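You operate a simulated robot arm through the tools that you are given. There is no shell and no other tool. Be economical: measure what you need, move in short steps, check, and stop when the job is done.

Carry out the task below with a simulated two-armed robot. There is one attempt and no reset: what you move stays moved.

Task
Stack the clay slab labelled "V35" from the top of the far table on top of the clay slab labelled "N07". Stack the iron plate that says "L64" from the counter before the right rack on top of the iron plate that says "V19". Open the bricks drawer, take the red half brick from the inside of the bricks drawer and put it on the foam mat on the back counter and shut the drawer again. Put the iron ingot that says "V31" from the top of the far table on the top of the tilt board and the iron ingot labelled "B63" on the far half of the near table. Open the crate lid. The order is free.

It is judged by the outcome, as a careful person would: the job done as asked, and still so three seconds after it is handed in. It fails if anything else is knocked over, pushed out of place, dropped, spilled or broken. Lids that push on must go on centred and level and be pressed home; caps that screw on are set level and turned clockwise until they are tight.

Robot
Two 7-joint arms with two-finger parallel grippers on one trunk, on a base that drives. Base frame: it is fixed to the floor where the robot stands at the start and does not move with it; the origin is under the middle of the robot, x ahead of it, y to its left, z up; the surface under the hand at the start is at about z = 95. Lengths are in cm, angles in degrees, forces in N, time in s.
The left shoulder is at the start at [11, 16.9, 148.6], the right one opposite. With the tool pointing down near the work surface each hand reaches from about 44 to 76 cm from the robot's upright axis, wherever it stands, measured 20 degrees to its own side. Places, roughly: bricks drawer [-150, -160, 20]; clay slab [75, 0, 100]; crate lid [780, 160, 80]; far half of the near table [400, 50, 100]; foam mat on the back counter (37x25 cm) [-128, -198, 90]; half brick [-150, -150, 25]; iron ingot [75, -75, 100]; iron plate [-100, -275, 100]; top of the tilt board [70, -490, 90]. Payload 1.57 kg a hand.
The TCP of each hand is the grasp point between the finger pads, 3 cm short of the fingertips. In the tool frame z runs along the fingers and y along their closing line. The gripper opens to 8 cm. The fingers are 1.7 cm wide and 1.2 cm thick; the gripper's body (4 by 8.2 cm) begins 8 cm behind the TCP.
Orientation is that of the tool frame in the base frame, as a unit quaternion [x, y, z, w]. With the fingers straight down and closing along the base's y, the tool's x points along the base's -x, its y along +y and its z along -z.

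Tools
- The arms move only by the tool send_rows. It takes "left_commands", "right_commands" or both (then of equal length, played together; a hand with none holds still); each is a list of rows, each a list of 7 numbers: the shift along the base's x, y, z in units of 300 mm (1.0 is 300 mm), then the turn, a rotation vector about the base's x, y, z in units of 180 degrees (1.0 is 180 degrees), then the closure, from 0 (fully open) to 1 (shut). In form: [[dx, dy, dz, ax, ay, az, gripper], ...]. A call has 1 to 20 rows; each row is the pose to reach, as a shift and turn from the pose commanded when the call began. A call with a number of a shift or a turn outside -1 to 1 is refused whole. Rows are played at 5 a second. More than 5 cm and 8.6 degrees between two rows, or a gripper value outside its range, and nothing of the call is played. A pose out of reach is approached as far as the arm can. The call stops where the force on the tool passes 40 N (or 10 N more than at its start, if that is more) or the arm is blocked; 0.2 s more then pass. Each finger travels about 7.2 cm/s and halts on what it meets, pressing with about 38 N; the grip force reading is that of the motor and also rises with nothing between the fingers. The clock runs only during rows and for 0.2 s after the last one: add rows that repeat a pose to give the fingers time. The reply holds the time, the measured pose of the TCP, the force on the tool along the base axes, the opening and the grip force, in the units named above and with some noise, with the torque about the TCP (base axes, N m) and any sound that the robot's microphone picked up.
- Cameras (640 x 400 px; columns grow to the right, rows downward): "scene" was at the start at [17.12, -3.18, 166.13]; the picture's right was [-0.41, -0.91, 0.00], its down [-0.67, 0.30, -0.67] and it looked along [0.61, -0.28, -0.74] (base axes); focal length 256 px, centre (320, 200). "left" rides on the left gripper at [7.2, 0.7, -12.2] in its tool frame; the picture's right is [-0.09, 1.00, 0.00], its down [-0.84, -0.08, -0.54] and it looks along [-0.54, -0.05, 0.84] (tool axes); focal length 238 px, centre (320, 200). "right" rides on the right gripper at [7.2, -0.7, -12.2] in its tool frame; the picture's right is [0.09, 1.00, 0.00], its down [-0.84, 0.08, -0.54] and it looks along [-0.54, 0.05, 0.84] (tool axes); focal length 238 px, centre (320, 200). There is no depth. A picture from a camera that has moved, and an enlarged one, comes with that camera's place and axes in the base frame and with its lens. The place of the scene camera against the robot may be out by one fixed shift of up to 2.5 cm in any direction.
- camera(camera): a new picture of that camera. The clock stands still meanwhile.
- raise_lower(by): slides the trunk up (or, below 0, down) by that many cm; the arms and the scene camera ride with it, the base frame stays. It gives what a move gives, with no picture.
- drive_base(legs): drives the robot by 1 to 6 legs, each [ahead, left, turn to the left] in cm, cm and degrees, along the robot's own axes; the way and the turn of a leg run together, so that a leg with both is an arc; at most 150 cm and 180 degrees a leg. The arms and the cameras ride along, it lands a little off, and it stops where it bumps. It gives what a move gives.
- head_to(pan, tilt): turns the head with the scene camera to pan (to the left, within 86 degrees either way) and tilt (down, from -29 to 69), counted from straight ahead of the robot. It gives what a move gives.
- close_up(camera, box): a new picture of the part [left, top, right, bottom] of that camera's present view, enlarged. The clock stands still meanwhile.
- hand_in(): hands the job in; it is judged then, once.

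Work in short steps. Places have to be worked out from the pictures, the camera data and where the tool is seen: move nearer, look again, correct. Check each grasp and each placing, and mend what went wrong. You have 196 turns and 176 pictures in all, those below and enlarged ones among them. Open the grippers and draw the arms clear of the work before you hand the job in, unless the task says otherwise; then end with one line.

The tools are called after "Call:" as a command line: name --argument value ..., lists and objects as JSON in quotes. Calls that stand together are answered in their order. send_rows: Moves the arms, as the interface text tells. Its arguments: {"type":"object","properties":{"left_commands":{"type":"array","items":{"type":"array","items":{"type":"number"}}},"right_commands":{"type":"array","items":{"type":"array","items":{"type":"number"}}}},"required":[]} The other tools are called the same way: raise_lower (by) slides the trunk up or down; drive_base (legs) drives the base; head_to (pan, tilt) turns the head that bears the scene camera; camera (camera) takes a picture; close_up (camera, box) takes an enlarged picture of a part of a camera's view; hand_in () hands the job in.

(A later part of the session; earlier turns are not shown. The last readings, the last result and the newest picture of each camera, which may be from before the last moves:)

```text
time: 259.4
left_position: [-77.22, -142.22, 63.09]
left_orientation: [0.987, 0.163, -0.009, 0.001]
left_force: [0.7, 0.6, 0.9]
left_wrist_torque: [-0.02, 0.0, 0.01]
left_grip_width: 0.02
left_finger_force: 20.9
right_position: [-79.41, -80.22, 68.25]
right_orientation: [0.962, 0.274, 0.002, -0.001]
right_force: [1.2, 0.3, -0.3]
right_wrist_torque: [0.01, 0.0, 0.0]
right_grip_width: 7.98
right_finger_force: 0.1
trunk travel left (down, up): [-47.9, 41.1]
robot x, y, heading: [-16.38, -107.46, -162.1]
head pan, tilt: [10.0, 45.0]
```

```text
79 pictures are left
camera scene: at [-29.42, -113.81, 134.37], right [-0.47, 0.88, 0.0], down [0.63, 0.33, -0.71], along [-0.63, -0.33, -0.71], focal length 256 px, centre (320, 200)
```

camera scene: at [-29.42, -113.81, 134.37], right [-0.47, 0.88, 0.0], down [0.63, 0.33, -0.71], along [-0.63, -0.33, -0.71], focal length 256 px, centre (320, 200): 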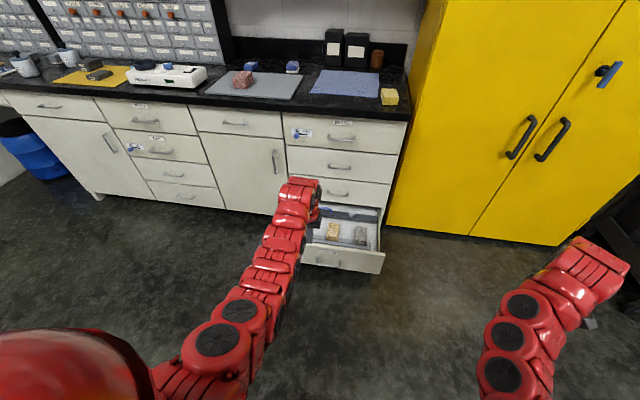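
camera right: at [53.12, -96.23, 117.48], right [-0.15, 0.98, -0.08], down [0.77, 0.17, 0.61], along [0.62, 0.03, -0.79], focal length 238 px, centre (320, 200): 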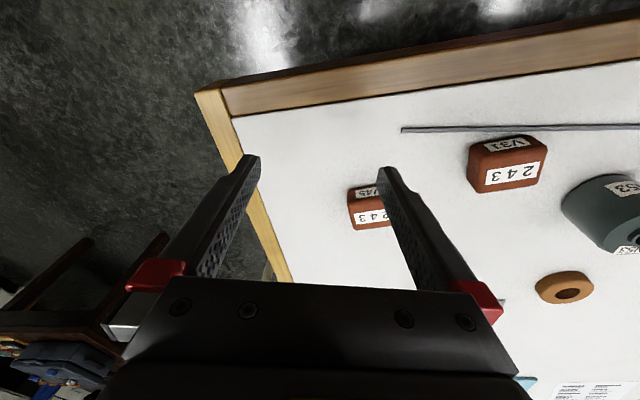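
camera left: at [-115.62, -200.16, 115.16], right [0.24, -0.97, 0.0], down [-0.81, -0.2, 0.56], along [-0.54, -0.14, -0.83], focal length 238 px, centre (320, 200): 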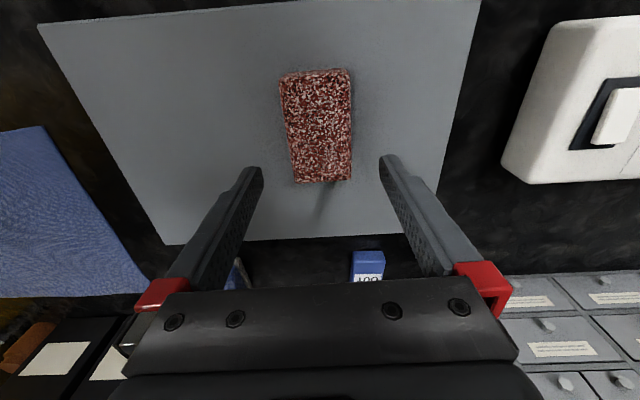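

Pitch the closed hand forward to horizontal here, in free air.

Call:
send_rows --left_commands '[[0, 0, 0, -0.0146, 0.043, 0, 1], [0, 0, 0, -0.0293, 0.086, 0, 1], [0, 0, 0, -0.0439, 0.129, 0, 1], [0, 0, 0, -0.0585, 0.172, 0, 1], [0, 0, 0, -0.0732, 0.215, 0, 1], [0, 0, 0, -0.0878, 0.258, 0, 1], [0, 0, 0, -0.102, 0.301, 0, 1], [0, 0, 0, -0.117, 0.344, 0, 1], [0, 0, 0, -0.132, 0.387, 0, 1], [0, 0, 0, -0.146, 0.43, 0, 1], [0, 0, 0, -0.161, 0.473, 0, 1], [0, 0, 0, -0.161, 0.473, 0, 1]]'

Call:
raise_lower --by -36

Call:
camera --camera "left"

Call:
camera --camera "scene"

```text
time: 262.0
left_position: [-77.26, -142.28, 62.82]
left_orientation: [-0.691, -0.114, 0.704, -0.117]
left_force: [0.6, 0.1, -0.8]
left_wrist_torque: [0.04, 0.0, -0.02]
left_grip_width: 0.0
left_finger_force: 21.4
right_position: [-79.43, -80.48, 68.41]
right_orientation: [0.961, 0.275, 0.0, -0.001]
right_force: [-0.1, 0.5, 0.0]
right_wrist_torque: [-0.03, -0.05, 0.0]
right_grip_width: 7.98
right_finger_force: 0.0
trunk travel left (down, up): [-47.9, 41.1]
robot x, y, heading: [-16.26, -107.68, -162.5]
head pan, tilt: [10.0, 45.0]
```

```text
time: 265.5
left_position: [-77.67, -142.7, 26.91]
left_orientation: [-0.691, -0.116, 0.704, -0.116]
left_force: [1.1, -0.8, 0.1]
left_wrist_torque: [0.05, -0.02, 0.0]
left_grip_width: 0.02
left_finger_force: 21.5
right_position: [-79.59, -80.54, 32.25]
right_orientation: [0.961, 0.275, 0.005, -0.004]
right_force: [1.0, -0.4, -0.1]
right_wrist_torque: [-0.01, -0.01, 0.03]
right_grip_width: 8.01
right_finger_force: 0.1
trunk travel left (down, up): [-11.9, 77.1]
robot x, y, heading: [-16.65, -107.58, -162.0]
head pan, tilt: [10.0, 45.0]
```

```text
78 pictures are left
camera left: at [-66.05, -139.57, 19.6], right [0.32, -0.94, 0.09], down [0.5, 0.25, 0.83], along [-0.8, -0.22, 0.55], focal length 238 px, centre (320, 200)
```

left: 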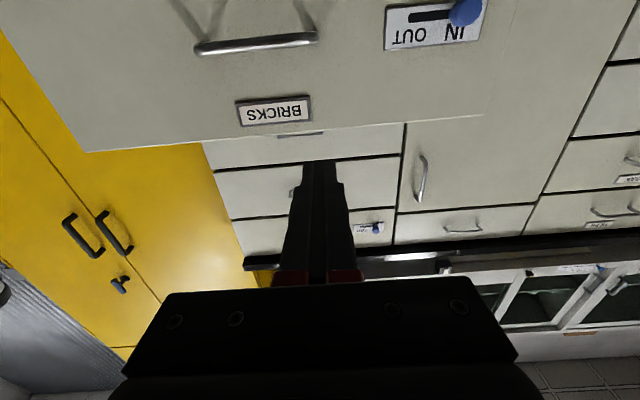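

```text
77 pictures are left
camera scene: at [-29.89, -114.46, 98.32], right [-0.47, 0.88, 0.0], down [0.63, 0.33, -0.7], along [-0.62, -0.32, -0.71], focal length 256 px, centre (320, 200)
```

scene: 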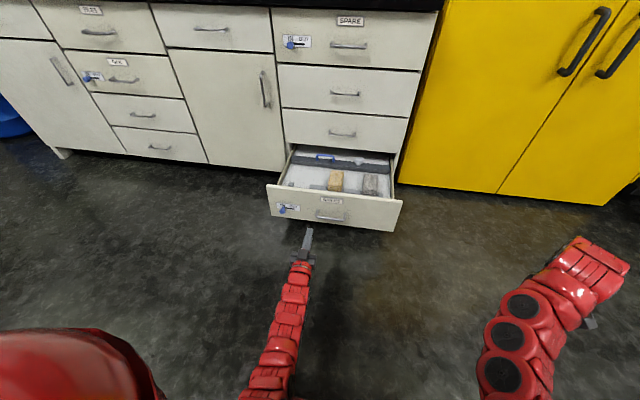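

Lower 4.2, strafe right 3, and drive forward to push the drawer shut.

Call:
raise_lower --by -4.2

Call:
drive_base --legs '[[0, -3, 0], [12, 0, 0]]'

Call:
camera --camera "left"

```text
time: 266.6
left_position: [-77.9, -143.11, 27.22]
left_orientation: [-0.682, -0.116, 0.712, -0.119]
left_force: [0.3, 0.1, -0.3]
left_wrist_torque: [-0.02, 0.05, 0.02]
left_grip_width: 0.0
left_finger_force: 21.5
right_position: [-79.29, -80.44, 31.51]
right_orientation: [0.961, 0.275, 0.0, -0.003]
right_force: [0.0, 0.1, 0.3]
right_wrist_torque: [-0.03, 0.01, 0.0]
right_grip_width: 8.01
right_finger_force: 0.0
trunk travel left (down, up): [-10.6, 78.4]
robot x, y, heading: [-16.3, -107.88, -161.9]
head pan, tilt: [10.0, 45.0]
stopped: the arm was blocked; the commanded pose is now the measured one
```

```text
time: 268.2
left_position: [-90.08, -143.69, 27.03]
left_orientation: [-0.684, -0.116, 0.711, -0.117]
left_force: [-0.7, 0.2, 0.3]
left_wrist_torque: [-0.01, -0.01, -0.02]
left_grip_width: 0.0
left_finger_force: 21.4
right_position: [-91.7, -81.24, 31.36]
right_orientation: [0.961, 0.275, 0.001, -0.003]
right_force: [0.2, -0.6, 0.2]
right_wrist_torque: [0.02, -0.01, -0.01]
right_grip_width: 8.0
right_finger_force: 0.1
trunk travel left (down, up): [-10.6, 78.4]
robot x, y, heading: [-28.21, -108.23, -162.1]
head pan, tilt: [10.0, 45.0]
```

```text
76 pictures are left
camera left: at [-78.79, -140.59, 19.45], right [0.33, -0.94, 0.09], down [0.52, 0.26, 0.82], along [-0.79, -0.22, 0.57], focal length 238 px, centre (320, 200)
```

left: 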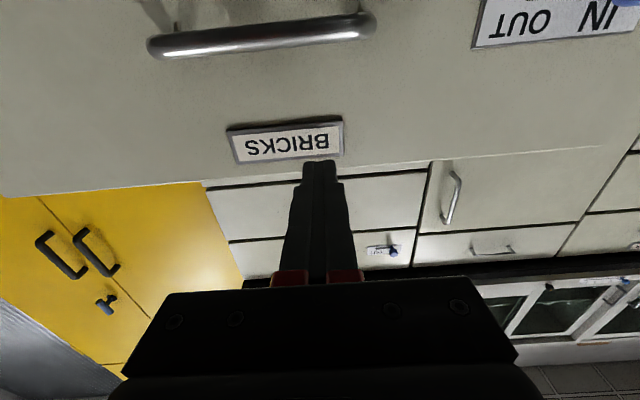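

The trunk was blocked at that height; try lowering with the arm 3.5 cm.

Call:
send_rows --left_commands '[[0, 0, -0.04, 0, 0, 0, 1], [0, 0, -0.08, 0, 0, 0, 1], [0, 0, -0.12, 0, 0, 0, 1], [0, 0, -0.12, 0, 0, 0, 1]]'

```text
time: 269.2
left_position: [-90.08, -143.7, 23.49]
left_orientation: [-0.684, -0.115, 0.71, -0.119]
left_force: [-0.7, 1.2, -1.0]
left_wrist_torque: [0.01, -0.03, -0.01]
left_grip_width: 0.0
left_finger_force: 21.9
right_position: [-91.65, -81.09, 31.06]
right_orientation: [0.962, 0.274, 0.001, -0.002]
right_force: [-0.4, -0.8, 0.3]
right_wrist_torque: [-0.03, -0.03, -0.01]
right_grip_width: 8.02
right_finger_force: 0.0
trunk travel left (down, up): [-10.6, 78.4]
robot x, y, heading: [-28.64, -108.64, -162.0]
head pan, tilt: [10.0, 45.0]
```

Now push ahead 22 cm.

Call:
drive_base --legs '[[22, 0, 0]]'

Call:
camera --camera "scene"

```text
time: 270.9
left_position: [-111.09, -150.34, 23.38]
left_orientation: [-0.684, -0.116, 0.71, -0.12]
left_force: [0.1, -0.7, 0.3]
left_wrist_torque: [0.01, -0.04, 0.05]
left_grip_width: 0.0
left_finger_force: 21.2
right_position: [-112.63, -87.95, 31.12]
right_orientation: [0.962, 0.275, 0.001, -0.002]
right_force: [0.1, 0.1, 0.1]
right_wrist_torque: [0.0, 0.02, 0.01]
right_grip_width: 8.01
right_finger_force: 0.2
trunk travel left (down, up): [-10.6, 78.4]
robot x, y, heading: [-49.66, -115.09, -162.2]
head pan, tilt: [10.0, 45.0]
```

```text
75 pictures are left
camera scene: at [-62.58, -121.34, 97.13], right [-0.47, 0.88, 0.0], down [0.63, 0.33, -0.71], along [-0.63, -0.33, -0.71], focal length 256 px, centre (320, 200)
```

scene: 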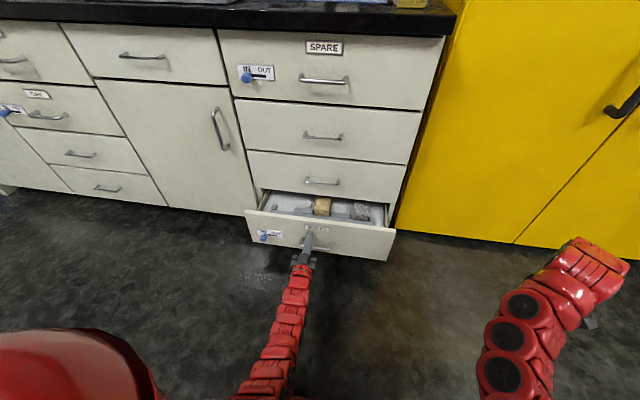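

Drawer is closing. Push another 13 cm.

Call:
drive_base --legs '[[9, 0, 0]]'

Call:
camera --camera "scene"

```text
time: 272.0
left_position: [-119.73, -153.35, 23.5]
left_orientation: [-0.683, -0.116, 0.711, -0.121]
left_force: [0.0, 0.6, -0.4]
left_wrist_torque: [0.0, 0.01, 0.04]
left_grip_width: 0.01
left_finger_force: 21.1
right_position: [-121.41, -90.9, 31.09]
right_orientation: [0.961, 0.275, 0.0, 0.0]
right_force: [0.2, 0.2, 0.1]
right_wrist_torque: [0.01, 0.04, 0.0]
right_grip_width: 7.97
right_finger_force: 0.0
trunk travel left (down, up): [-10.6, 78.4]
robot x, y, heading: [-58.24, -117.96, -162.1]
head pan, tilt: [10.0, 45.0]
```

```text
74 pictures are left
camera scene: at [-71.3, -124.19, 97.13], right [-0.47, 0.88, 0.0], down [0.62, 0.33, -0.71], along [-0.62, -0.33, -0.71], focal length 256 px, centre (320, 200)
```

scene: 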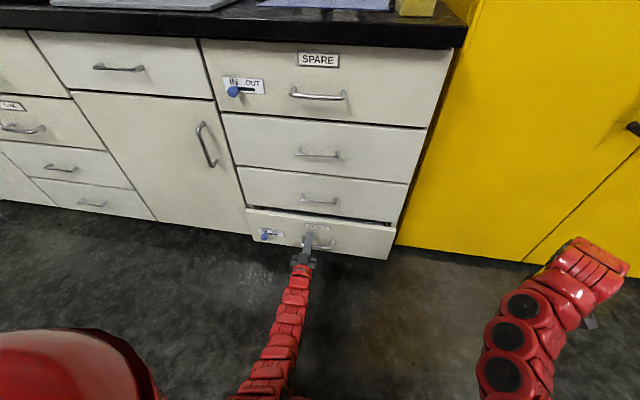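

Call:
drive_base --legs '[[6, 0, 0]]'

Call:
close_up --camera "scene" --box '[200, 120, 440, 280]'

```text
time: 273.0
left_position: [-123.04, -154.26, 23.48]
left_orientation: [-0.679, -0.115, 0.715, -0.121]
left_force: [8.8, 2.6, 6.7]
left_wrist_torque: [-0.02, 0.11, -0.1]
left_grip_width: 0.0
left_finger_force: 20.9
right_position: [-125.22, -92.19, 31.06]
right_orientation: [0.961, 0.276, 0.001, 0.0]
right_force: [-0.3, 0.4, 0.1]
right_wrist_torque: [-0.02, -0.01, 0.0]
right_grip_width: 8.0
right_finger_force: 0.0
trunk travel left (down, up): [-10.6, 78.4]
robot x, y, heading: [-62.4, -119.11, -161.7]
head pan, tilt: [10.0, 45.0]
stopped in leg 1: the force on the tool passed its limit at 258 N (the readings are from after the stop); the commanded pose is now the measured one
```

```text
2.50 times, centred on (320, 200) of scene
camera zoom: at [-75.03, -125.42, 97.13], right [-0.47, 0.88, 0.0], down [0.62, 0.33, -0.71], along [-0.62, -0.33, -0.71], focal length 640 px, centre (320, 200)
```

zoom: 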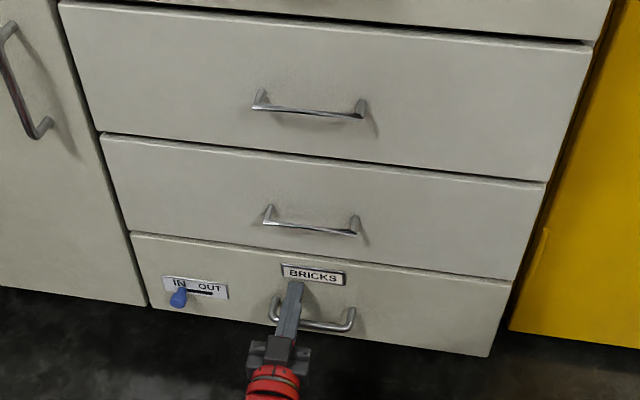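

Drawer shut flush. Back off, raise, and restore tool-down.

Call:
drive_base --legs '[[-35, 0, 0]]'

Call:
raise_lower --by 38

Call:
send_rows --left_commands '[[0, 0, 0, 0.0146, -0.043, 0, 0.5], [0, 0, 0, 0.0293, -0.086, 0, 0], [0, 0, 0, 0.0439, -0.129, 0, 0], [0, 0, 0, 0.0585, -0.172, 0, 0], [0, 0, 0, 0.0732, -0.215, 0, 0], [0, 0, 0, 0.0878, -0.258, 0, 0], [0, 0, 0, 0.102, -0.301, 0, 0], [0, 0, 0, 0.117, -0.344, 0, 0], [0, 0, 0, 0.132, -0.387, 0, 0], [0, 0, 0, 0.146, -0.43, 0, 0], [0, 0, 0, 0.163, -0.482, 0, 0], [0, 0, 0, 0.163, -0.482, 0, 0]]'

Call:
raise_lower --by 40

Call:
camera --camera "scene"

```text
time: 275.3
left_position: [-89.66, -143.72, 23.42]
left_orientation: [-0.679, -0.116, 0.715, -0.122]
left_force: [-0.8, -0.7, -0.6]
left_wrist_torque: [0.02, 0.05, 0.0]
left_grip_width: 0.01
left_finger_force: 22.1
right_position: [-91.92, -81.61, 31.16]
right_orientation: [0.961, 0.278, 0.001, -0.002]
right_force: [0.2, -0.5, -1.4]
right_wrist_torque: [0.01, 0.04, -0.01]
right_grip_width: 8.01
right_finger_force: 0.0
trunk travel left (down, up): [-10.6, 78.4]
robot x, y, heading: [-28.77, -108.11, -161.7]
head pan, tilt: [10.0, 45.0]
```

```text
time: 278.9
left_position: [-89.56, -143.62, 61.49]
left_orientation: [-0.679, -0.117, 0.714, -0.122]
left_force: [-0.3, 0.5, -0.1]
left_wrist_torque: [-0.02, -0.02, 0.02]
left_grip_width: 0.0
left_finger_force: 21.4
right_position: [-92.0, -81.41, 69.03]
right_orientation: [0.961, 0.278, 0.002, -0.002]
right_force: [0.3, -0.1, -0.5]
right_wrist_torque: [0.02, 0.01, 0.02]
right_grip_width: 8.0
right_finger_force: 0.1
trunk travel left (down, up): [-48.6, 40.4]
robot x, y, heading: [-28.39, -108.25, -161.6]
head pan, tilt: [10.0, 45.0]
```

```text
refused: row 11 steps farther than a row can; nothing moved
```

```text
time: 282.8
left_position: [-89.68, -143.72, 101.43]
left_orientation: [-0.679, -0.118, 0.714, -0.123]
left_force: [0.2, -0.2, -0.2]
left_wrist_torque: [0.0, 0.05, 0.02]
left_grip_width: 0.0
left_finger_force: 21.6
right_position: [-92.0, -81.55, 109.18]
right_orientation: [0.96, 0.279, 0.002, 0.0]
right_force: [0.3, 0.2, 0.3]
right_wrist_torque: [-0.01, 0.0, 0.05]
right_grip_width: 8.0
right_finger_force: 0.0
trunk travel left (down, up): [-88.6, 0.4]
robot x, y, heading: [-28.53, -108.38, -161.8]
head pan, tilt: [10.0, 45.0]
```

```text
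72 pictures are left
camera scene: at [-41.74, -114.6, 175.13], right [-0.47, 0.88, 0.0], down [0.62, 0.33, -0.71], along [-0.62, -0.33, -0.71], focal length 256 px, centre (320, 200)
```

scene: 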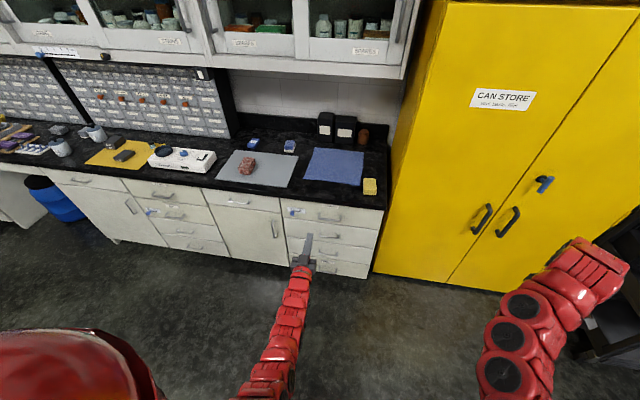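

Call:
send_rows --left_commands '[[0, 0, 0, 0.0138, -0.0408, 0, 0.5], [0, 0, 0, 0.0277, -0.0815, 0, 0], [0, 0, 0, 0.0415, -0.122, 0, 0], [0, 0, 0, 0.0553, -0.163, 0, 0], [0, 0, 0, 0.0692, -0.204, 0, 0], [0, 0, 0, 0.083, -0.2445, 0, 0], [0, 0, 0, 0.0968, -0.285, 0, 0], [0, 0, 0, 0.1107, -0.326, 0, 0], [0, 0, 0, 0.1245, -0.367, 0, 0], [0, 0, 0, 0.138, -0.4075, 0, 0], [0, 0, 0, 0.152, -0.448, 0, 0], [0, 0, 0, 0.166, -0.489, 0, 0], [0, 0, 0, 0.166, -0.489, 0, 0]]'

```text
time: 285.6
left_position: [-89.64, -143.77, 101.49]
left_orientation: [0.987, 0.163, 0.003, 0.005]
left_force: [-0.6, 0.8, 0.4]
left_wrist_torque: [0.0, -0.04, -0.03]
left_grip_width: 7.98
left_finger_force: 0.1
right_position: [-91.96, -81.39, 109.05]
right_orientation: [0.96, 0.278, 0.0, -0.001]
right_force: [-0.3, 0.0, -0.3]
right_wrist_torque: [0.02, 0.04, 0.01]
right_grip_width: 8.0
right_finger_force: 0.1
trunk travel left (down, up): [-88.6, 0.4]
robot x, y, heading: [-28.8, -108.45, -161.8]
head pan, tilt: [10.0, 45.0]
```

Next is B63. Pull the left hand in and up a bit, turn, and drive round to the far table's right side.

Call:
send_rows --left_commands '[[0.08, 0.026, 0.06, 0, 0, 0, 0], [0.16, 0.052, 0.12, 0, 0, 0, 0], [0.24, 0.078, 0.18, 0, 0, 0, 0], [0.32, 0.1, 0.22, 0, 0, 0, 0], [0.32, 0.1, 0.22, 0, 0, 0, 0]]'

Call:
drive_base --legs '[[0, 0, 162], [0, -92, 0], [118, 0, 0]]'

Call:
head_to --pan 20 --tilt 30

Call:
camera --camera "scene"

```text
time: 286.8
left_position: [-80.38, -141.11, 108.08]
left_orientation: [0.987, 0.163, 0.002, 0.004]
left_force: [-0.2, -0.6, -0.6]
left_wrist_torque: [0.02, -0.01, 0.02]
left_grip_width: 7.99
left_finger_force: 0.1
right_position: [-91.89, -81.83, 109.1]
right_orientation: [0.961, 0.278, 0.001, -0.002]
right_force: [0.6, 0.6, 0.7]
right_wrist_torque: [0.03, 0.01, -0.01]
right_grip_width: 8.0
right_finger_force: 0.1
trunk travel left (down, up): [-88.6, 0.4]
robot x, y, heading: [-28.4, -108.53, -161.5]
head pan, tilt: [10.0, 45.0]
```

```text
time: 303.9
left_position: [146.52, -192.87, 108.24]
left_orientation: [0.013, 1.0, 0.006, -0.001]
left_force: [-0.1, 0.0, -0.1]
left_wrist_torque: [-0.01, 0.0, -0.01]
left_grip_width: 7.98
left_finger_force: 0.1
right_position: [136.72, -252.59, 109.03]
right_orientation: [-0.104, 0.995, -0.002, -0.001]
right_force: [-0.3, 0.2, 0.0]
right_wrist_torque: [-0.03, 0.0, 0.0]
right_grip_width: 7.99
right_finger_force: 0.1
trunk travel left (down, up): [-88.6, 0.4]
robot x, y, heading: [86.85, -205.49, -2.1]
head pan, tilt: [10.0, 45.0]
```

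```text
time: 304.6
left_position: [146.41, -192.67, 108.19]
left_orientation: [0.013, 1.0, 0.006, -0.001]
left_force: [0.0, -0.4, -0.3]
left_wrist_torque: [0.03, 0.01, -0.01]
left_grip_width: 8.0
left_finger_force: 0.0
right_position: [136.73, -252.6, 109.06]
right_orientation: [-0.105, 0.995, -0.001, -0.002]
right_force: [0.7, 0.4, 0.4]
right_wrist_torque: [-0.03, 0.01, 0.02]
right_grip_width: 8.01
right_finger_force: 0.0
trunk travel left (down, up): [-88.6, 0.4]
robot x, y, heading: [86.87, -205.53, -2.2]
head pan, tilt: [20.0, 30.0]
```

```text
71 pictures are left
camera scene: at [105.29, -202.91, 177.38], right [0.31, -0.95, 0.0], down [-0.48, -0.15, -0.87], along [0.82, 0.27, -0.5], focal length 256 px, centre (320, 200)
```

scene: 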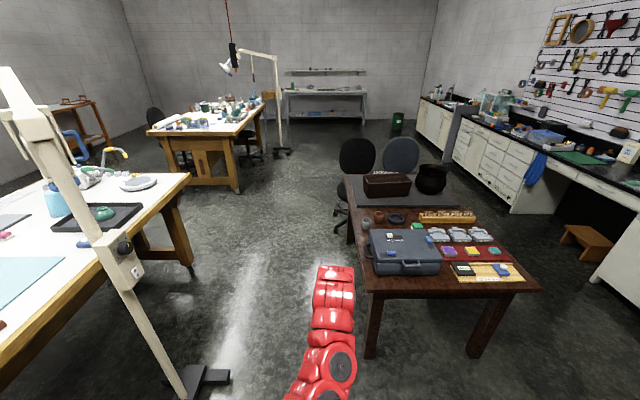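

The lamp stands on the floor near (155,-103), so I'll approach further left and use the right hand. First turn here in the open and bring the right hand inboard.

Call:
drive_base --legs '[[0, 0, 100]]'

Call:
send_rows --right_commands '[[-0.08, 0, -0.04, 0, 0, 0, 0], [-0.16, 0.02, -0.08, 0, 0, 0, 0], [-0.24, 0.04, -0.1, 0, 0, 0, 0], [-0.32, 0.06, -0.1, 0, 0, 0, 0], [-0.4, 0.08, -0.1, 0, 0, 0, 0], [-0.48, 0.1, -0.1, 0, 0, 0, 0], [-0.56, 0.12, -0.1, 0, 0, 0, 0], [-0.64, 0.14, -0.1, 0, 0, 0, 0], [-0.72, 0.16, -0.1, 0, 0, 0, 0], [-0.72, 0.16, -0.1, 0, 0, 0, 0]]'

Call:
head_to --pan -15 --tilt 35

Call:
camera --camera "scene"

```text
time: 309.4
left_position: [60.23, -150.5, 108.31]
left_orientation: [0.778, -0.628, -0.003, 0.005]
left_force: [0.7, -0.1, -0.2]
left_wrist_torque: [-0.01, 0.01, 0.01]
left_grip_width: 8.01
left_finger_force: 0.0
right_position: [120.54, -145.8, 109.03]
right_orientation: [0.847, -0.531, 0.003, 0.0]
right_force: [-0.9, 0.1, 0.6]
right_wrist_torque: [0.01, 0.01, 0.04]
right_grip_width: 8.03
right_finger_force: 0.0
trunk travel left (down, up): [-88.6, 0.4]
robot x, y, heading: [86.5, -205.85, 101.5]
head pan, tilt: [20.0, 30.0]
```

```text
time: 311.6
left_position: [60.3, -150.4, 108.25]
left_orientation: [0.779, -0.627, -0.003, 0.005]
left_force: [0.4, -0.3, -0.3]
left_wrist_torque: [0.02, -0.01, 0.01]
left_grip_width: 7.99
left_finger_force: 0.1
right_position: [98.93, -140.86, 106.19]
right_orientation: [0.847, -0.532, 0.002, 0.0]
right_force: [-0.9, 0.0, 0.1]
right_wrist_torque: [-0.05, -0.02, 0.04]
right_grip_width: 8.0
right_finger_force: 0.1
trunk travel left (down, up): [-88.6, 0.4]
robot x, y, heading: [86.79, -205.35, 101.3]
head pan, tilt: [20.0, 30.0]
```

```text
time: 312.6
left_position: [60.26, -150.53, 108.25]
left_orientation: [0.779, -0.627, -0.004, 0.005]
left_force: [0.0, -0.1, 0.9]
left_wrist_torque: [-0.01, 0.0, -0.03]
left_grip_width: 7.99
left_finger_force: 0.2
right_position: [99.02, -140.81, 106.12]
right_orientation: [0.847, -0.531, 0.001, 0.0]
right_force: [1.0, -0.5, -0.5]
right_wrist_torque: [0.01, 0.0, -0.04]
right_grip_width: 7.99
right_finger_force: 0.1
trunk travel left (down, up): [-88.6, 0.4]
robot x, y, heading: [86.28, -205.03, 101.7]
head pan, tilt: [-15.0, 35.0]
```

```text
70 pictures are left
camera scene: at [87.49, -188.72, 176.61], right [1.0, -0.06, 0.0], down [-0.03, -0.57, -0.82], along [0.05, 0.82, -0.57], focal length 256 px, centre (320, 200)
```

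scene: 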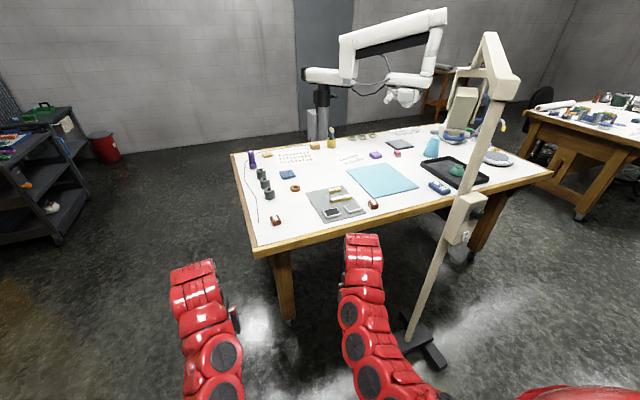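

Right arm is free now. Drive so that the right hand comes over B63 at about (122,-78).

Call:
drive_base --legs '[[0, -34, 0], [52, 0, 0]]'

Call:
camera --camera "right"

```text
time: 317.4
left_position: [85.52, -93.38, 108.25]
left_orientation: [0.772, -0.636, -0.004, 0.006]
left_force: [0.0, 0.5, 0.0]
left_wrist_torque: [0.0, 0.04, -0.01]
left_grip_width: 8.01
left_finger_force: 0.0
right_position: [124.37, -84.61, 106.16]
right_orientation: [0.841, -0.541, 0.001, 0.0]
right_force: [-0.2, 0.6, -0.2]
right_wrist_torque: [0.03, -0.02, 0.01]
right_grip_width: 8.01
right_finger_force: 0.0
trunk travel left (down, up): [-88.6, 0.4]
robot x, y, heading: [110.44, -148.62, 100.4]
head pan, tilt: [-15.0, 35.0]
```

```text
69 pictures are left
camera right: at [127.9, -90.84, 118.51], right [-0.87, -0.5, 0.0], down [-0.42, 0.73, 0.54], along [-0.27, 0.47, -0.84], focal length 238 px, centre (320, 200)
```

right: 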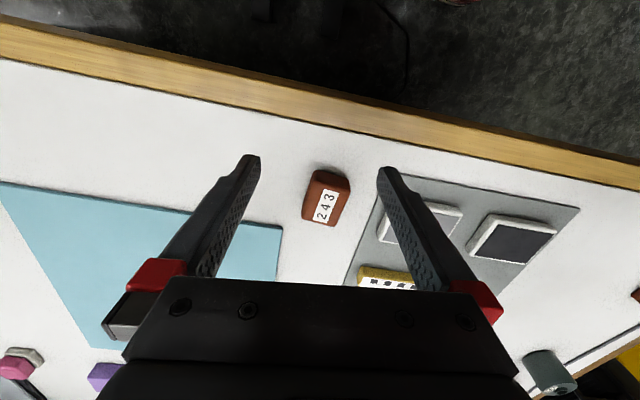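

B63 at (120.6,-79.3). Align the right hand, descend and grip.

Call:
send_rows --right_commands '[[-0.06, 0.09, 0, 0, 0, -0.025, 0], [-0.125, 0.177, 0, 0, 0, -0.05, 0], [-0.125, 0.177, 0, 0, 0, -0.05, 0], [-0.125, 0.177, -0.1, 0, 0, -0.05, 0], [-0.125, 0.177, -0.1, 0, 0, -0.05, 0]]'

Call:
camera --camera "right"

```text
time: 318.6
left_position: [85.39, -93.31, 108.21]
left_orientation: [0.771, -0.637, -0.003, 0.006]
left_force: [0.0, 0.0, 0.0]
left_wrist_torque: [-0.02, 0.01, 0.0]
left_grip_width: 8.01
left_finger_force: 0.0
right_position: [120.67, -79.4, 103.27]
right_orientation: [0.796, -0.606, 0.002, 0.0]
right_force: [0.7, 0.0, -0.6]
right_wrist_torque: [-0.01, -0.01, 0.0]
right_grip_width: 8.02
right_finger_force: 0.1
trunk travel left (down, up): [-88.6, 0.4]
robot x, y, heading: [110.36, -148.96, 100.4]
head pan, tilt: [-15.0, 35.0]
```

```text
68 pictures are left
camera right: at [123.07, -86.08, 115.46], right [-0.93, -0.35, 0.0], down [-0.3, 0.79, 0.54], along [-0.19, 0.51, -0.84], focal length 238 px, centre (320, 200)
```

right: 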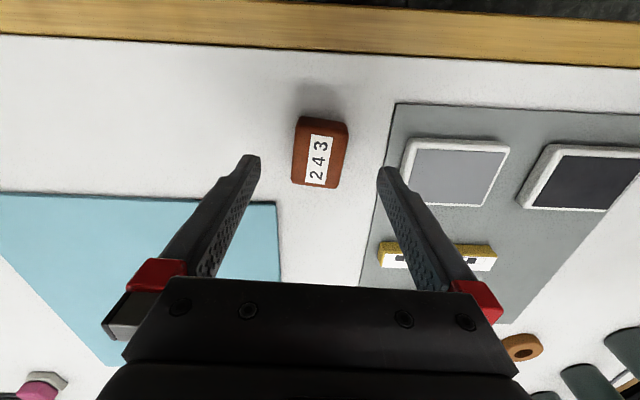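

Aligned. Descend, grip, slow lift.

Call:
send_rows --right_commands '[[0, 0, -0.06, 0, 0, 0, 0], [0, 0, -0.12, 0, 0, 0, 0], [0, 0, -0.158, 0, 0, 0, 0], [0, 0, -0.158, 0, 0, 0, 0], [0, 0, -0.158, 0, 0, 0, 0.5], [0, 0, -0.158, 0, 0, 0, 1], [0, 0, -0.158, 0, 0, 0, 1], [0, 0, -0.158, 0, 0, 0, 1], [0, 0, -0.158, 0, 0, 0, 1], [0, 0, -0.14, 0, 0, 0, 1], [0, 0, -0.12, 0, 0, 0, 1], [0, 0, -0.08, 0, 0, 0, 1], [0, 0, 0, 0, 0, 0, 1], [0, 0, 0.06, 0, 0, 0, 1]]'

Call:
camera --camera "right"

```text
time: 321.6
left_position: [85.46, -93.28, 108.15]
left_orientation: [0.772, -0.636, -0.004, 0.005]
left_force: [-0.2, 0.4, 0.5]
left_wrist_torque: [-0.01, -0.03, 0.0]
left_grip_width: 8.0
left_finger_force: 0.0
right_position: [120.62, -79.28, 104.94]
right_orientation: [0.796, -0.606, 0.001, 0.0]
right_force: [0.5, 0.0, -4.1]
right_wrist_torque: [0.0, 0.01, -0.01]
right_grip_width: 3.96
right_finger_force: 38.2
trunk travel left (down, up): [-88.6, 0.4]
robot x, y, heading: [110.99, -148.77, 100.3]
head pan, tilt: [-15.0, 35.0]
```

```text
67 pictures are left
camera right: at [123.04, -86.05, 117.22], right [-0.94, -0.35, 0.0], down [-0.3, 0.79, 0.54], along [-0.19, 0.51, -0.84], focal length 238 px, centre (320, 200)
```

right: 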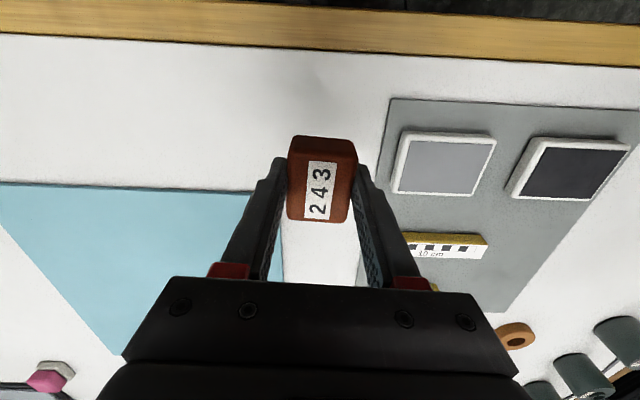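

B63 held. Back off, turn along the corridor and drive toward the near table, stopping to look.

Call:
send_rows --right_commands '[[0, 0, 0.05, 0, 0, 0, 1], [0, 0, 0.1, 0, 0, 0, 1], [0, 0, 0.13, 0, 0, 0, 1]]'

Call:
drive_base --legs '[[-36, 0, 0], [0, 0, -82], [122, 0, 0]]'

Call:
head_to --pan 15 --tilt 25

Call:
camera --camera "scene"

```text
time: 322.4
left_position: [85.42, -93.31, 108.19]
left_orientation: [0.772, -0.636, -0.004, 0.004]
left_force: [0.6, -0.4, -0.1]
left_wrist_torque: [0.04, 0.04, 0.01]
left_grip_width: 8.0
left_finger_force: 0.0
right_position: [120.44, -79.18, 108.9]
right_orientation: [0.796, -0.605, 0.002, -0.001]
right_force: [1.1, 0.8, -4.0]
right_wrist_torque: [0.03, 0.01, 0.01]
right_grip_width: 3.96
right_finger_force: 37.5
trunk travel left (down, up): [-88.6, 0.4]
robot x, y, heading: [110.44, -148.6, 100.8]
head pan, tilt: [-15.0, 35.0]
```

```text
time: 325.7
left_position: [102.44, -125.09, 108.13]
left_orientation: [0.709, -0.705, -0.003, 0.005]
left_force: [-0.5, 0.2, -1.1]
left_wrist_torque: [-0.01, 0.01, 0.0]
left_grip_width: 8.0
left_finger_force: 0.0
right_position: [138.15, -117.56, 108.94]
right_orientation: [0.745, -0.667, -0.005, 0.004]
right_force: [-0.5, -0.5, -3.6]
right_wrist_torque: [-0.01, -0.03, 0.0]
right_grip_width: 3.94
right_finger_force: 37.8
trunk travel left (down, up): [-88.6, 0.4]
robot x, y, heading: [116.88, -184.41, 89.9]
head pan, tilt: [-15.0, 35.0]
stopped in leg 2: the force on the tool passed its limit at 64 N (the readings are from after the stop); the commanded pose is now the measured one
```

```text
time: 326.6
left_position: [102.45, -125.0, 108.23]
left_orientation: [0.71, -0.705, -0.003, 0.005]
left_force: [0.4, -0.1, 1.2]
left_wrist_torque: [0.0, -0.01, 0.06]
left_grip_width: 8.02
left_finger_force: 0.1
right_position: [138.22, -117.46, 108.92]
right_orientation: [0.746, -0.666, -0.005, 0.003]
right_force: [-2.2, -0.1, -4.9]
right_wrist_torque: [0.03, -0.23, 0.05]
right_grip_width: 3.95
right_finger_force: 38.0
trunk travel left (down, up): [-88.6, 0.4]
robot x, y, heading: [117.07, -184.17, 89.7]
head pan, tilt: [15.0, 25.0]
```

```text
66 pictures are left
camera scene: at [116.55, -167.11, 178.18], right [0.97, 0.25, 0.0], down [0.11, -0.41, -0.91], along [-0.23, 0.88, -0.42], focal length 256 px, centre (320, 200)
```

scene: 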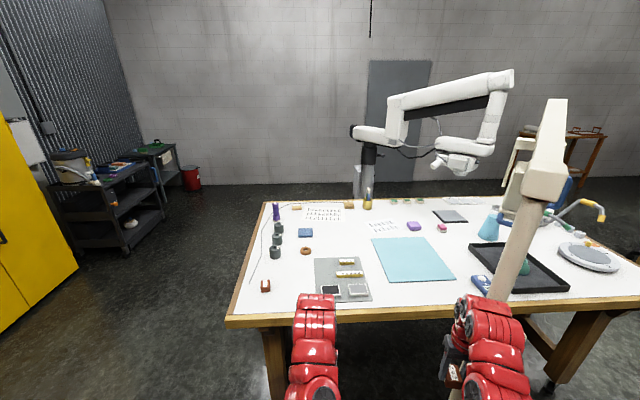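

The right hand touched the lamp pole, which sticks out more than I judged. Turn back left, then back farther away before turning.

Call:
drive_base --legs '[[0, 0, 12], [-30, 0, 0]]'

Call:
head_to --pan -25 --tilt 35

Call:
camera --camera "scene"

```text
time: 329.5
left_position: [96.54, -158.72, 108.19]
left_orientation: [0.781, -0.625, -0.002, 0.005]
left_force: [0.1, 0.2, -0.4]
left_wrist_torque: [-0.02, -0.02, 0.01]
left_grip_width: 7.97
left_finger_force: 0.2
right_position: [129.96, -143.88, 108.7]
right_orientation: [0.812, -0.584, -0.005, 0.005]
right_force: [-0.5, -0.2, -4.5]
right_wrist_torque: [-0.03, -0.02, 0.0]
right_grip_width: 3.97
right_finger_force: 37.8
trunk travel left (down, up): [-88.6, 0.4]
robot x, y, heading: [123.41, -213.69, 101.7]
head pan, tilt: [15.0, 25.0]
```

```text
time: 330.6
left_position: [96.63, -158.76, 108.08]
left_orientation: [0.78, -0.626, -0.003, 0.006]
left_force: [0.7, 0.8, -0.7]
left_wrist_torque: [0.0, -0.02, 0.01]
left_grip_width: 7.99
left_finger_force: 0.1
right_position: [129.93, -143.91, 108.85]
right_orientation: [0.812, -0.584, -0.005, 0.004]
right_force: [-0.6, 0.3, -4.2]
right_wrist_torque: [0.0, -0.04, 0.05]
right_grip_width: 3.98
right_finger_force: 38.1
trunk travel left (down, up): [-88.6, 0.4]
robot x, y, heading: [123.39, -213.89, 101.8]
head pan, tilt: [-25.0, 35.0]
```

```text
65 pictures are left
camera scene: at [125.45, -197.0, 176.6], right [0.97, -0.23, 0.0], down [-0.13, -0.56, -0.82], along [0.18, 0.8, -0.57], focal length 256 px, centre (320, 200)
```

scene: 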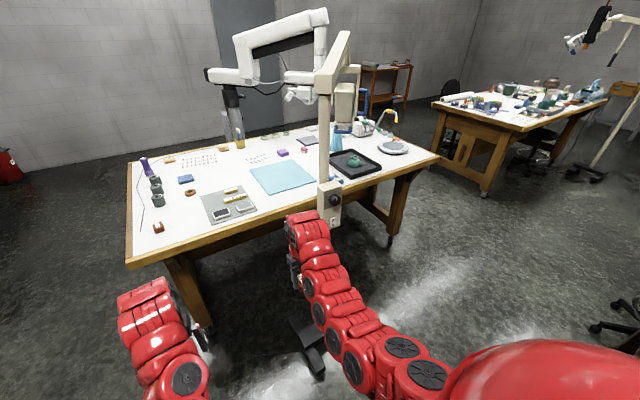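

By triangulation the pole is still at (145,-117), so it wasn't moved. From here turning is safe; turn, sidestep and go along the corridor.

Call:
drive_base --legs '[[0, 0, -84], [0, 27, 0], [125, 0, 0], [0, 22, 0]]'

Call:
head_to --pan 5 --tilt 22

Call:
camera --camera "scene"

```text
time: 343.2
left_position: [276.33, -96.04, 108.21]
left_orientation: [-0.16, 0.987, 0.005, -0.002]
left_force: [-0.7, -0.3, 0.1]
left_wrist_torque: [0.02, 0.0, 0.01]
left_grip_width: 7.98
left_finger_force: 0.1
right_position: [294.66, -127.68, 108.84]
right_orientation: [-0.212, 0.977, 0.008, 0.001]
right_force: [-0.5, -0.1, -4.8]
right_wrist_torque: [0.0, -0.01, -0.06]
right_grip_width: 3.95
right_finger_force: 38.1
trunk travel left (down, up): [-88.6, 0.4]
robot x, y, heading: [224.64, -128.28, 17.7]
head pan, tilt: [-25.0, 35.0]
```

```text
time: 344.1
left_position: [276.38, -96.02, 108.18]
left_orientation: [-0.161, 0.987, 0.005, -0.003]
left_force: [0.3, 0.3, 0.0]
left_wrist_torque: [-0.01, 0.01, -0.02]
left_grip_width: 8.0
left_finger_force: 0.2
right_position: [294.69, -127.55, 108.8]
right_orientation: [-0.211, 0.977, 0.007, 0.0]
right_force: [0.3, -0.8, -3.8]
right_wrist_torque: [-0.01, 0.03, 0.03]
right_grip_width: 3.98
right_finger_force: 37.8
trunk travel left (down, up): [-88.6, 0.4]
robot x, y, heading: [224.53, -128.13, 17.8]
head pan, tilt: [5.0, 22.0]
```

```text
64 pictures are left
camera scene: at [242.71, -122.15, 178.66], right [0.39, -0.92, 0.0], down [-0.35, -0.15, -0.93], along [0.85, 0.36, -0.38], focal length 256 px, centre (320, 200)
```

scene: 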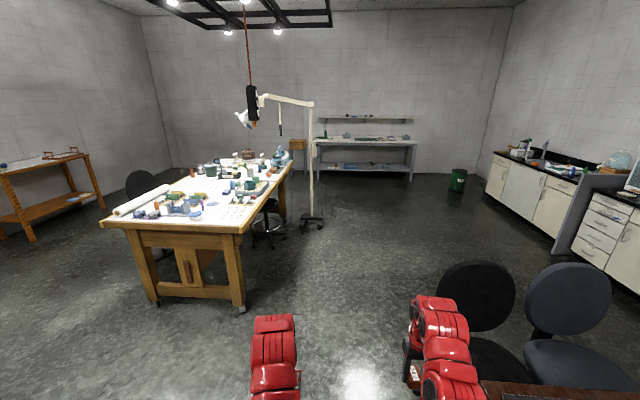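

Call:
close_up --camera "scene" --box '[95, 140, 305, 250]'

```text
3.05 times, centred on (200, 195) of scene
camera zoom: at [242.71, -122.15, 178.66], right [0.39, -0.92, 0.0], down [-0.35, -0.15, -0.93], along [0.85, 0.36, -0.38], focal length 780 px, centre (686, 215)
```

zoom: 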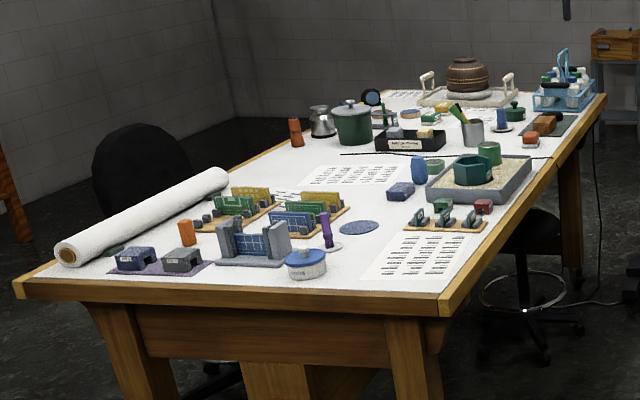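

Near half (toward me) of the near table is the "far half" at (400,50). Retract the left hand a bit, then drive around to its near edge.

Call:
send_rows --left_commands '[[-0.09, -0.03, 0.03, 0, 0, 0, 0], [-0.18, -0.06, 0.06, 0, 0, 0, 0], [-0.27, -0.09, 0.1, 0, 0, 0, 0], [-0.38, -0.12, 0.13, 0, 0, 0, 0], [-0.38, -0.12, 0.13, 0, 0, 0, 0]]'

Call:
drive_base --legs '[[85, 0, 0], [0, 110, 0], [18, 0, 0]]'

Call:
head_to --pan -5 --tilt 45

Call:
camera --camera "scene"

```text
time: 345.3
left_position: [272.53, -97.16, 107.59]
left_orientation: [-0.161, 0.987, 0.007, -0.001]
left_force: [0.7, 0.3, -0.2]
left_wrist_torque: [0.0, 0.03, -0.02]
left_grip_width: 8.02
left_finger_force: 0.0
left hand out of reach, approached as far as the arm can: row 1, 2, 3, 4, 5
right_position: [294.63, -127.51, 108.89]
right_orientation: [-0.212, 0.977, 0.007, -0.001]
right_force: [0.7, 0.3, -3.3]
right_wrist_torque: [-0.01, 0.02, -0.01]
right_grip_width: 3.97
right_finger_force: 38.2
trunk travel left (down, up): [-88.6, 0.4]
robot x, y, heading: [224.23, -128.17, 18.1]
head pan, tilt: [5.0, 22.0]
```

```text
time: 356.1
left_position: [338.3, 36.64, 107.67]
left_orientation: [-0.151, 0.988, 0.007, 0.001]
left_force: [0.0, 1.0, -0.4]
left_wrist_torque: [-0.03, -0.01, 0.03]
left_grip_width: 8.01
left_finger_force: 0.0
right_position: [359.82, 5.91, 108.93]
right_orientation: [-0.203, 0.979, 0.007, 0.001]
right_force: [-0.1, -0.4, -4.1]
right_wrist_torque: [0.01, 0.0, -0.02]
right_grip_width: 3.98
right_finger_force: 38.0
trunk travel left (down, up): [-88.6, 0.4]
robot x, y, heading: [289.61, 6.78, 16.8]
head pan, tilt: [5.0, 22.0]
```

```text
time: 357.0
left_position: [338.41, 36.68, 107.48]
left_orientation: [-0.151, 0.988, 0.007, 0.0]
left_force: [0.1, 0.2, 0.1]
left_wrist_torque: [-0.03, 0.02, -0.03]
left_grip_width: 8.01
left_finger_force: 0.1
right_position: [360.02, 5.95, 108.97]
right_orientation: [-0.203, 0.979, 0.007, 0.0]
right_force: [0.2, 0.6, -3.4]
right_wrist_torque: [0.0, 0.0, -0.01]
right_grip_width: 3.94
right_finger_force: 38.3
trunk travel left (down, up): [-88.6, 0.4]
robot x, y, heading: [289.72, 6.6, 17.1]
head pan, tilt: [-5.0, 45.0]
```

```text
62 pictures are left
camera scene: at [307.59, 10.77, 175.12], right [0.21, -0.98, 0.0], down [-0.69, -0.15, -0.71], along [0.69, 0.15, -0.71], focal length 256 px, centre (320, 200)
```

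scene: 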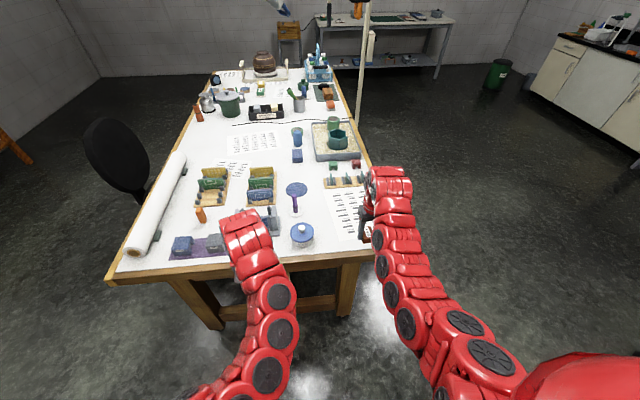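

Call:
camera --camera "right"

Call:
close_up --camera "scene" --box '[200, 100, 420, 270]'

```text
61 pictures are left
camera right: at [353.74, 2.33, 121.15], right [-0.48, 0.88, 0.01], down [0.74, 0.4, 0.54], along [0.47, 0.27, -0.84], focal length 238 px, centre (320, 200)
```

right: 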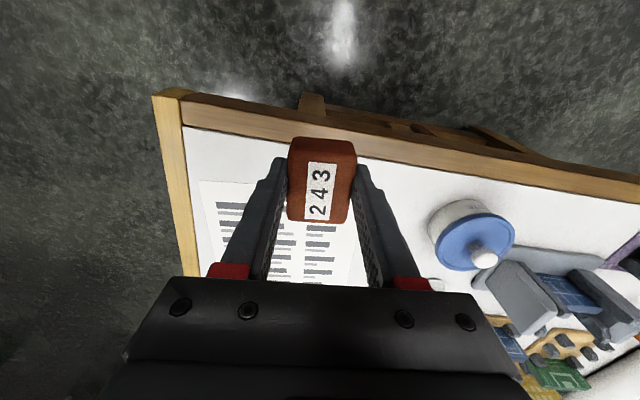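

```text
2.35 times, centred on (310, 185) of scene
camera zoom: at [307.59, 10.77, 175.12], right [0.21, -0.98, 0.0], down [-0.69, -0.15, -0.71], along [0.69, 0.15, -0.71], focal length 602 px, centre (344, 235)
```

zoom: 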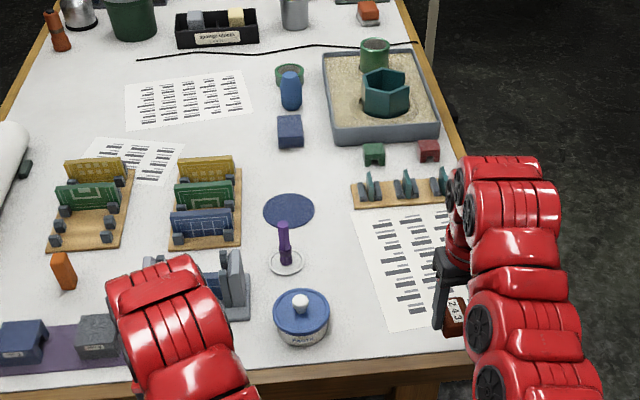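

I'll place B63 on the bare area between the paper and the blue-lidded jar, about (364.5,18). Drive 9 cm ahead and move the right hand over.

Call:
drive_base --legs '[[9, 0, 0]]'

Call:
send_rows --right_commands '[[-0.04, 0.08, 0, 0, 0, 0, 1], [-0.08, 0.16, 0, 0, 0, 0, 1], [-0.12, 0.24, -0.02, 0, 0, 0, 1], [-0.13, 0.31, -0.06, 0, 0, 0, 1], [-0.13, 0.31, -0.14, 0, 0, 0, 1], [-0.13, 0.31, -0.2, 0, 0, 0, 1], [-0.13, 0.31, -0.2, 0, 0, 0, 1]]'

Call:
camera --camera "right"

```text
time: 358.1
left_position: [346.79, 39.17, 107.67]
left_orientation: [-0.152, 0.988, 0.007, 0.001]
left_force: [0.3, 0.0, 0.4]
left_wrist_torque: [0.02, -0.03, -0.01]
left_grip_width: 7.97
left_finger_force: 0.1
right_position: [368.11, 8.35, 108.96]
right_orientation: [-0.202, 0.979, 0.006, 0.001]
right_force: [0.2, 0.3, -4.2]
right_wrist_torque: [0.01, -0.02, 0.01]
right_grip_width: 3.97
right_finger_force: 38.5
trunk travel left (down, up): [-88.6, 0.4]
robot x, y, heading: [298.44, 9.43, 16.9]
head pan, tilt: [-5.0, 45.0]
```

```text
time: 359.7
left_position: [346.77, 39.21, 107.64]
left_orientation: [-0.15, 0.989, 0.007, 0.0]
left_force: [-0.4, 0.0, 0.0]
left_wrist_torque: [0.01, -0.01, -0.01]
left_grip_width: 8.01
left_finger_force: 0.1
right_position: [364.32, 17.45, 102.79]
right_orientation: [-0.202, 0.979, 0.006, 0.001]
right_force: [0.5, 0.5, -3.5]
right_wrist_torque: [0.0, 0.0, 0.0]
right_grip_width: 3.95
right_finger_force: 37.8
trunk travel left (down, up): [-88.6, 0.4]
robot x, y, heading: [298.24, 9.52, 16.9]
head pan, tilt: [-5.0, 45.0]
```

```text
59 pictures are left
camera right: at [358.09, 13.86, 115.11], right [-0.48, 0.88, 0.01], down [0.74, 0.4, 0.55], along [0.47, 0.27, -0.84], focal length 238 px, centre (320, 200)
```

right: 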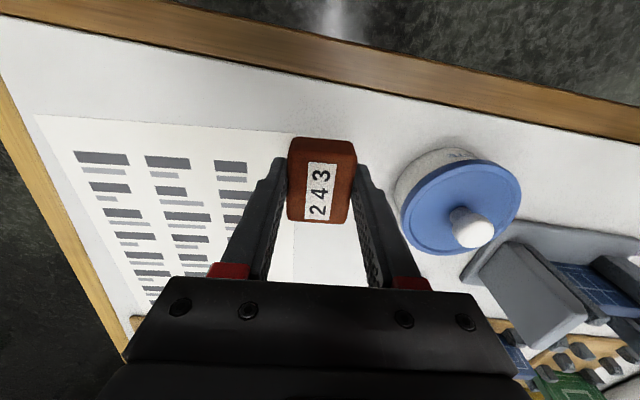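

The jar is close to the right finger; shift about 5 cm away from it and descend.

Call:
send_rows --right_commands '[[-0.02, -0.08, 0, 0, 0, 0, 1], [-0.04, -0.16, 0, 0, 0, 0, 1], [-0.04, -0.16, -0.06, 0, 0, 0, 1], [-0.04, -0.16, -0.1, 0, 0, 0, 1], [-0.04, -0.16, -0.115, 0, 0, 0, 1], [-0.04, -0.16, -0.125, 0, 0, 0, 1], [-0.04, -0.16, -0.135, 0, 0, 0, 1], [-0.04, -0.16, -0.145, 0, 0, 0, 1]]'

```text
time: 361.5
left_position: [346.85, 39.18, 107.52]
left_orientation: [-0.151, 0.988, 0.007, 0.0]
left_force: [-0.2, -0.4, -0.2]
left_wrist_torque: [-0.01, 0.01, -0.01]
left_grip_width: 7.99
left_finger_force: 0.1
right_position: [363.26, 12.72, 98.53]
right_orientation: [-0.202, 0.979, 0.006, 0.0]
right_force: [0.4, 0.5, -4.3]
right_wrist_torque: [-0.01, 0.02, 0.03]
right_grip_width: 3.97
right_finger_force: 38.1
trunk travel left (down, up): [-88.6, 0.4]
robot x, y, heading: [298.27, 9.24, 16.7]
head pan, tilt: [-5.0, 45.0]
```

Call:
send_rows --right_commands '[[0, 0, -0.008, 0, 0, 0, 1], [0, 0, -0.016, 0, 0, 0, 1], [0, 0, -0.024, 0, 0, 0, 1], [0, 0, -0.032, 0, 0, 0, 1], [0, 0, -0.04, 0, 0, 0, 1], [0, 0, -0.048, 0, 0, 0, 1]]'

```text
time: 362.6
left_position: [346.51, 39.01, 107.86]
left_orientation: [-0.151, 0.989, 0.007, 0.002]
left_force: [0.9, -0.9, -1.0]
left_wrist_torque: [-0.01, 0.0, -0.02]
left_grip_width: 7.98
left_finger_force: 0.1
right_position: [363.26, 12.85, 98.01]
right_orientation: [-0.202, 0.979, 0.007, 0.007]
right_force: [-12.1, -1.9, 22.3]
right_wrist_torque: [-0.76, 0.55, -0.34]
right_grip_width: 3.95
right_finger_force: 37.7
trunk travel left (down, up): [-88.6, 0.4]
robot x, y, heading: [298.11, 9.37, 16.6]
head pan, tilt: [-5.0, 45.0]
stopped in row 5 (right hand): the force on the tool passed its limit at 44 N (the readings are from after the stop); the commanded pose is now the measured one
```

Contact. Release and rise.

Call:
send_rows --right_commands '[[0, 0, 0.005, 0, 0, 0, 0.8], [0, 0, 0.005, 0, 0, 0, 0.4], [0, 0, 0.005, 0, 0, 0, 0], [0, 0, 0.005, 0, 0, 0, 0], [0, 0, 0.06, 0, 0, 0, 0], [0, 0, 0.16, 0, 0, 0, 0], [0, 0, 0.28, 0, 0, 0, 0], [0, 0, 0.35, 0, 0, 0, 0]]'

Call:
camera --camera "right"

```text
time: 364.4
left_position: [346.91, 39.21, 107.61]
left_orientation: [-0.151, 0.989, 0.007, 0.0]
left_force: [0.6, 0.3, -1.2]
left_wrist_torque: [-0.05, 0.0, 0.01]
left_grip_width: 8.01
left_finger_force: 0.0
right_position: [363.72, 12.77, 108.25]
right_orientation: [-0.201, 0.98, 0.006, 0.006]
right_force: [0.0, -0.2, 0.5]
right_wrist_torque: [-0.03, 0.01, -0.04]
right_grip_width: 8.04
right_finger_force: 0.2
trunk travel left (down, up): [-88.6, 0.4]
robot x, y, heading: [298.26, 9.06, 17.0]
head pan, tilt: [-5.0, 45.0]
```

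```text
58 pictures are left
camera right: at [357.28, 9.09, 120.47], right [-0.48, 0.88, 0.01], down [0.73, 0.39, 0.55], along [0.48, 0.27, -0.83], focal length 238 px, centre (320, 200)
```

right: 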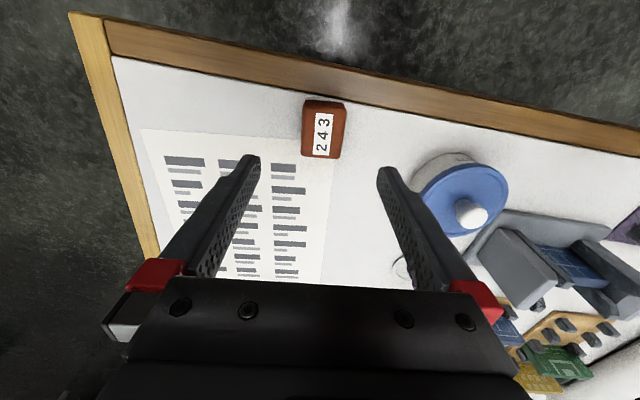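

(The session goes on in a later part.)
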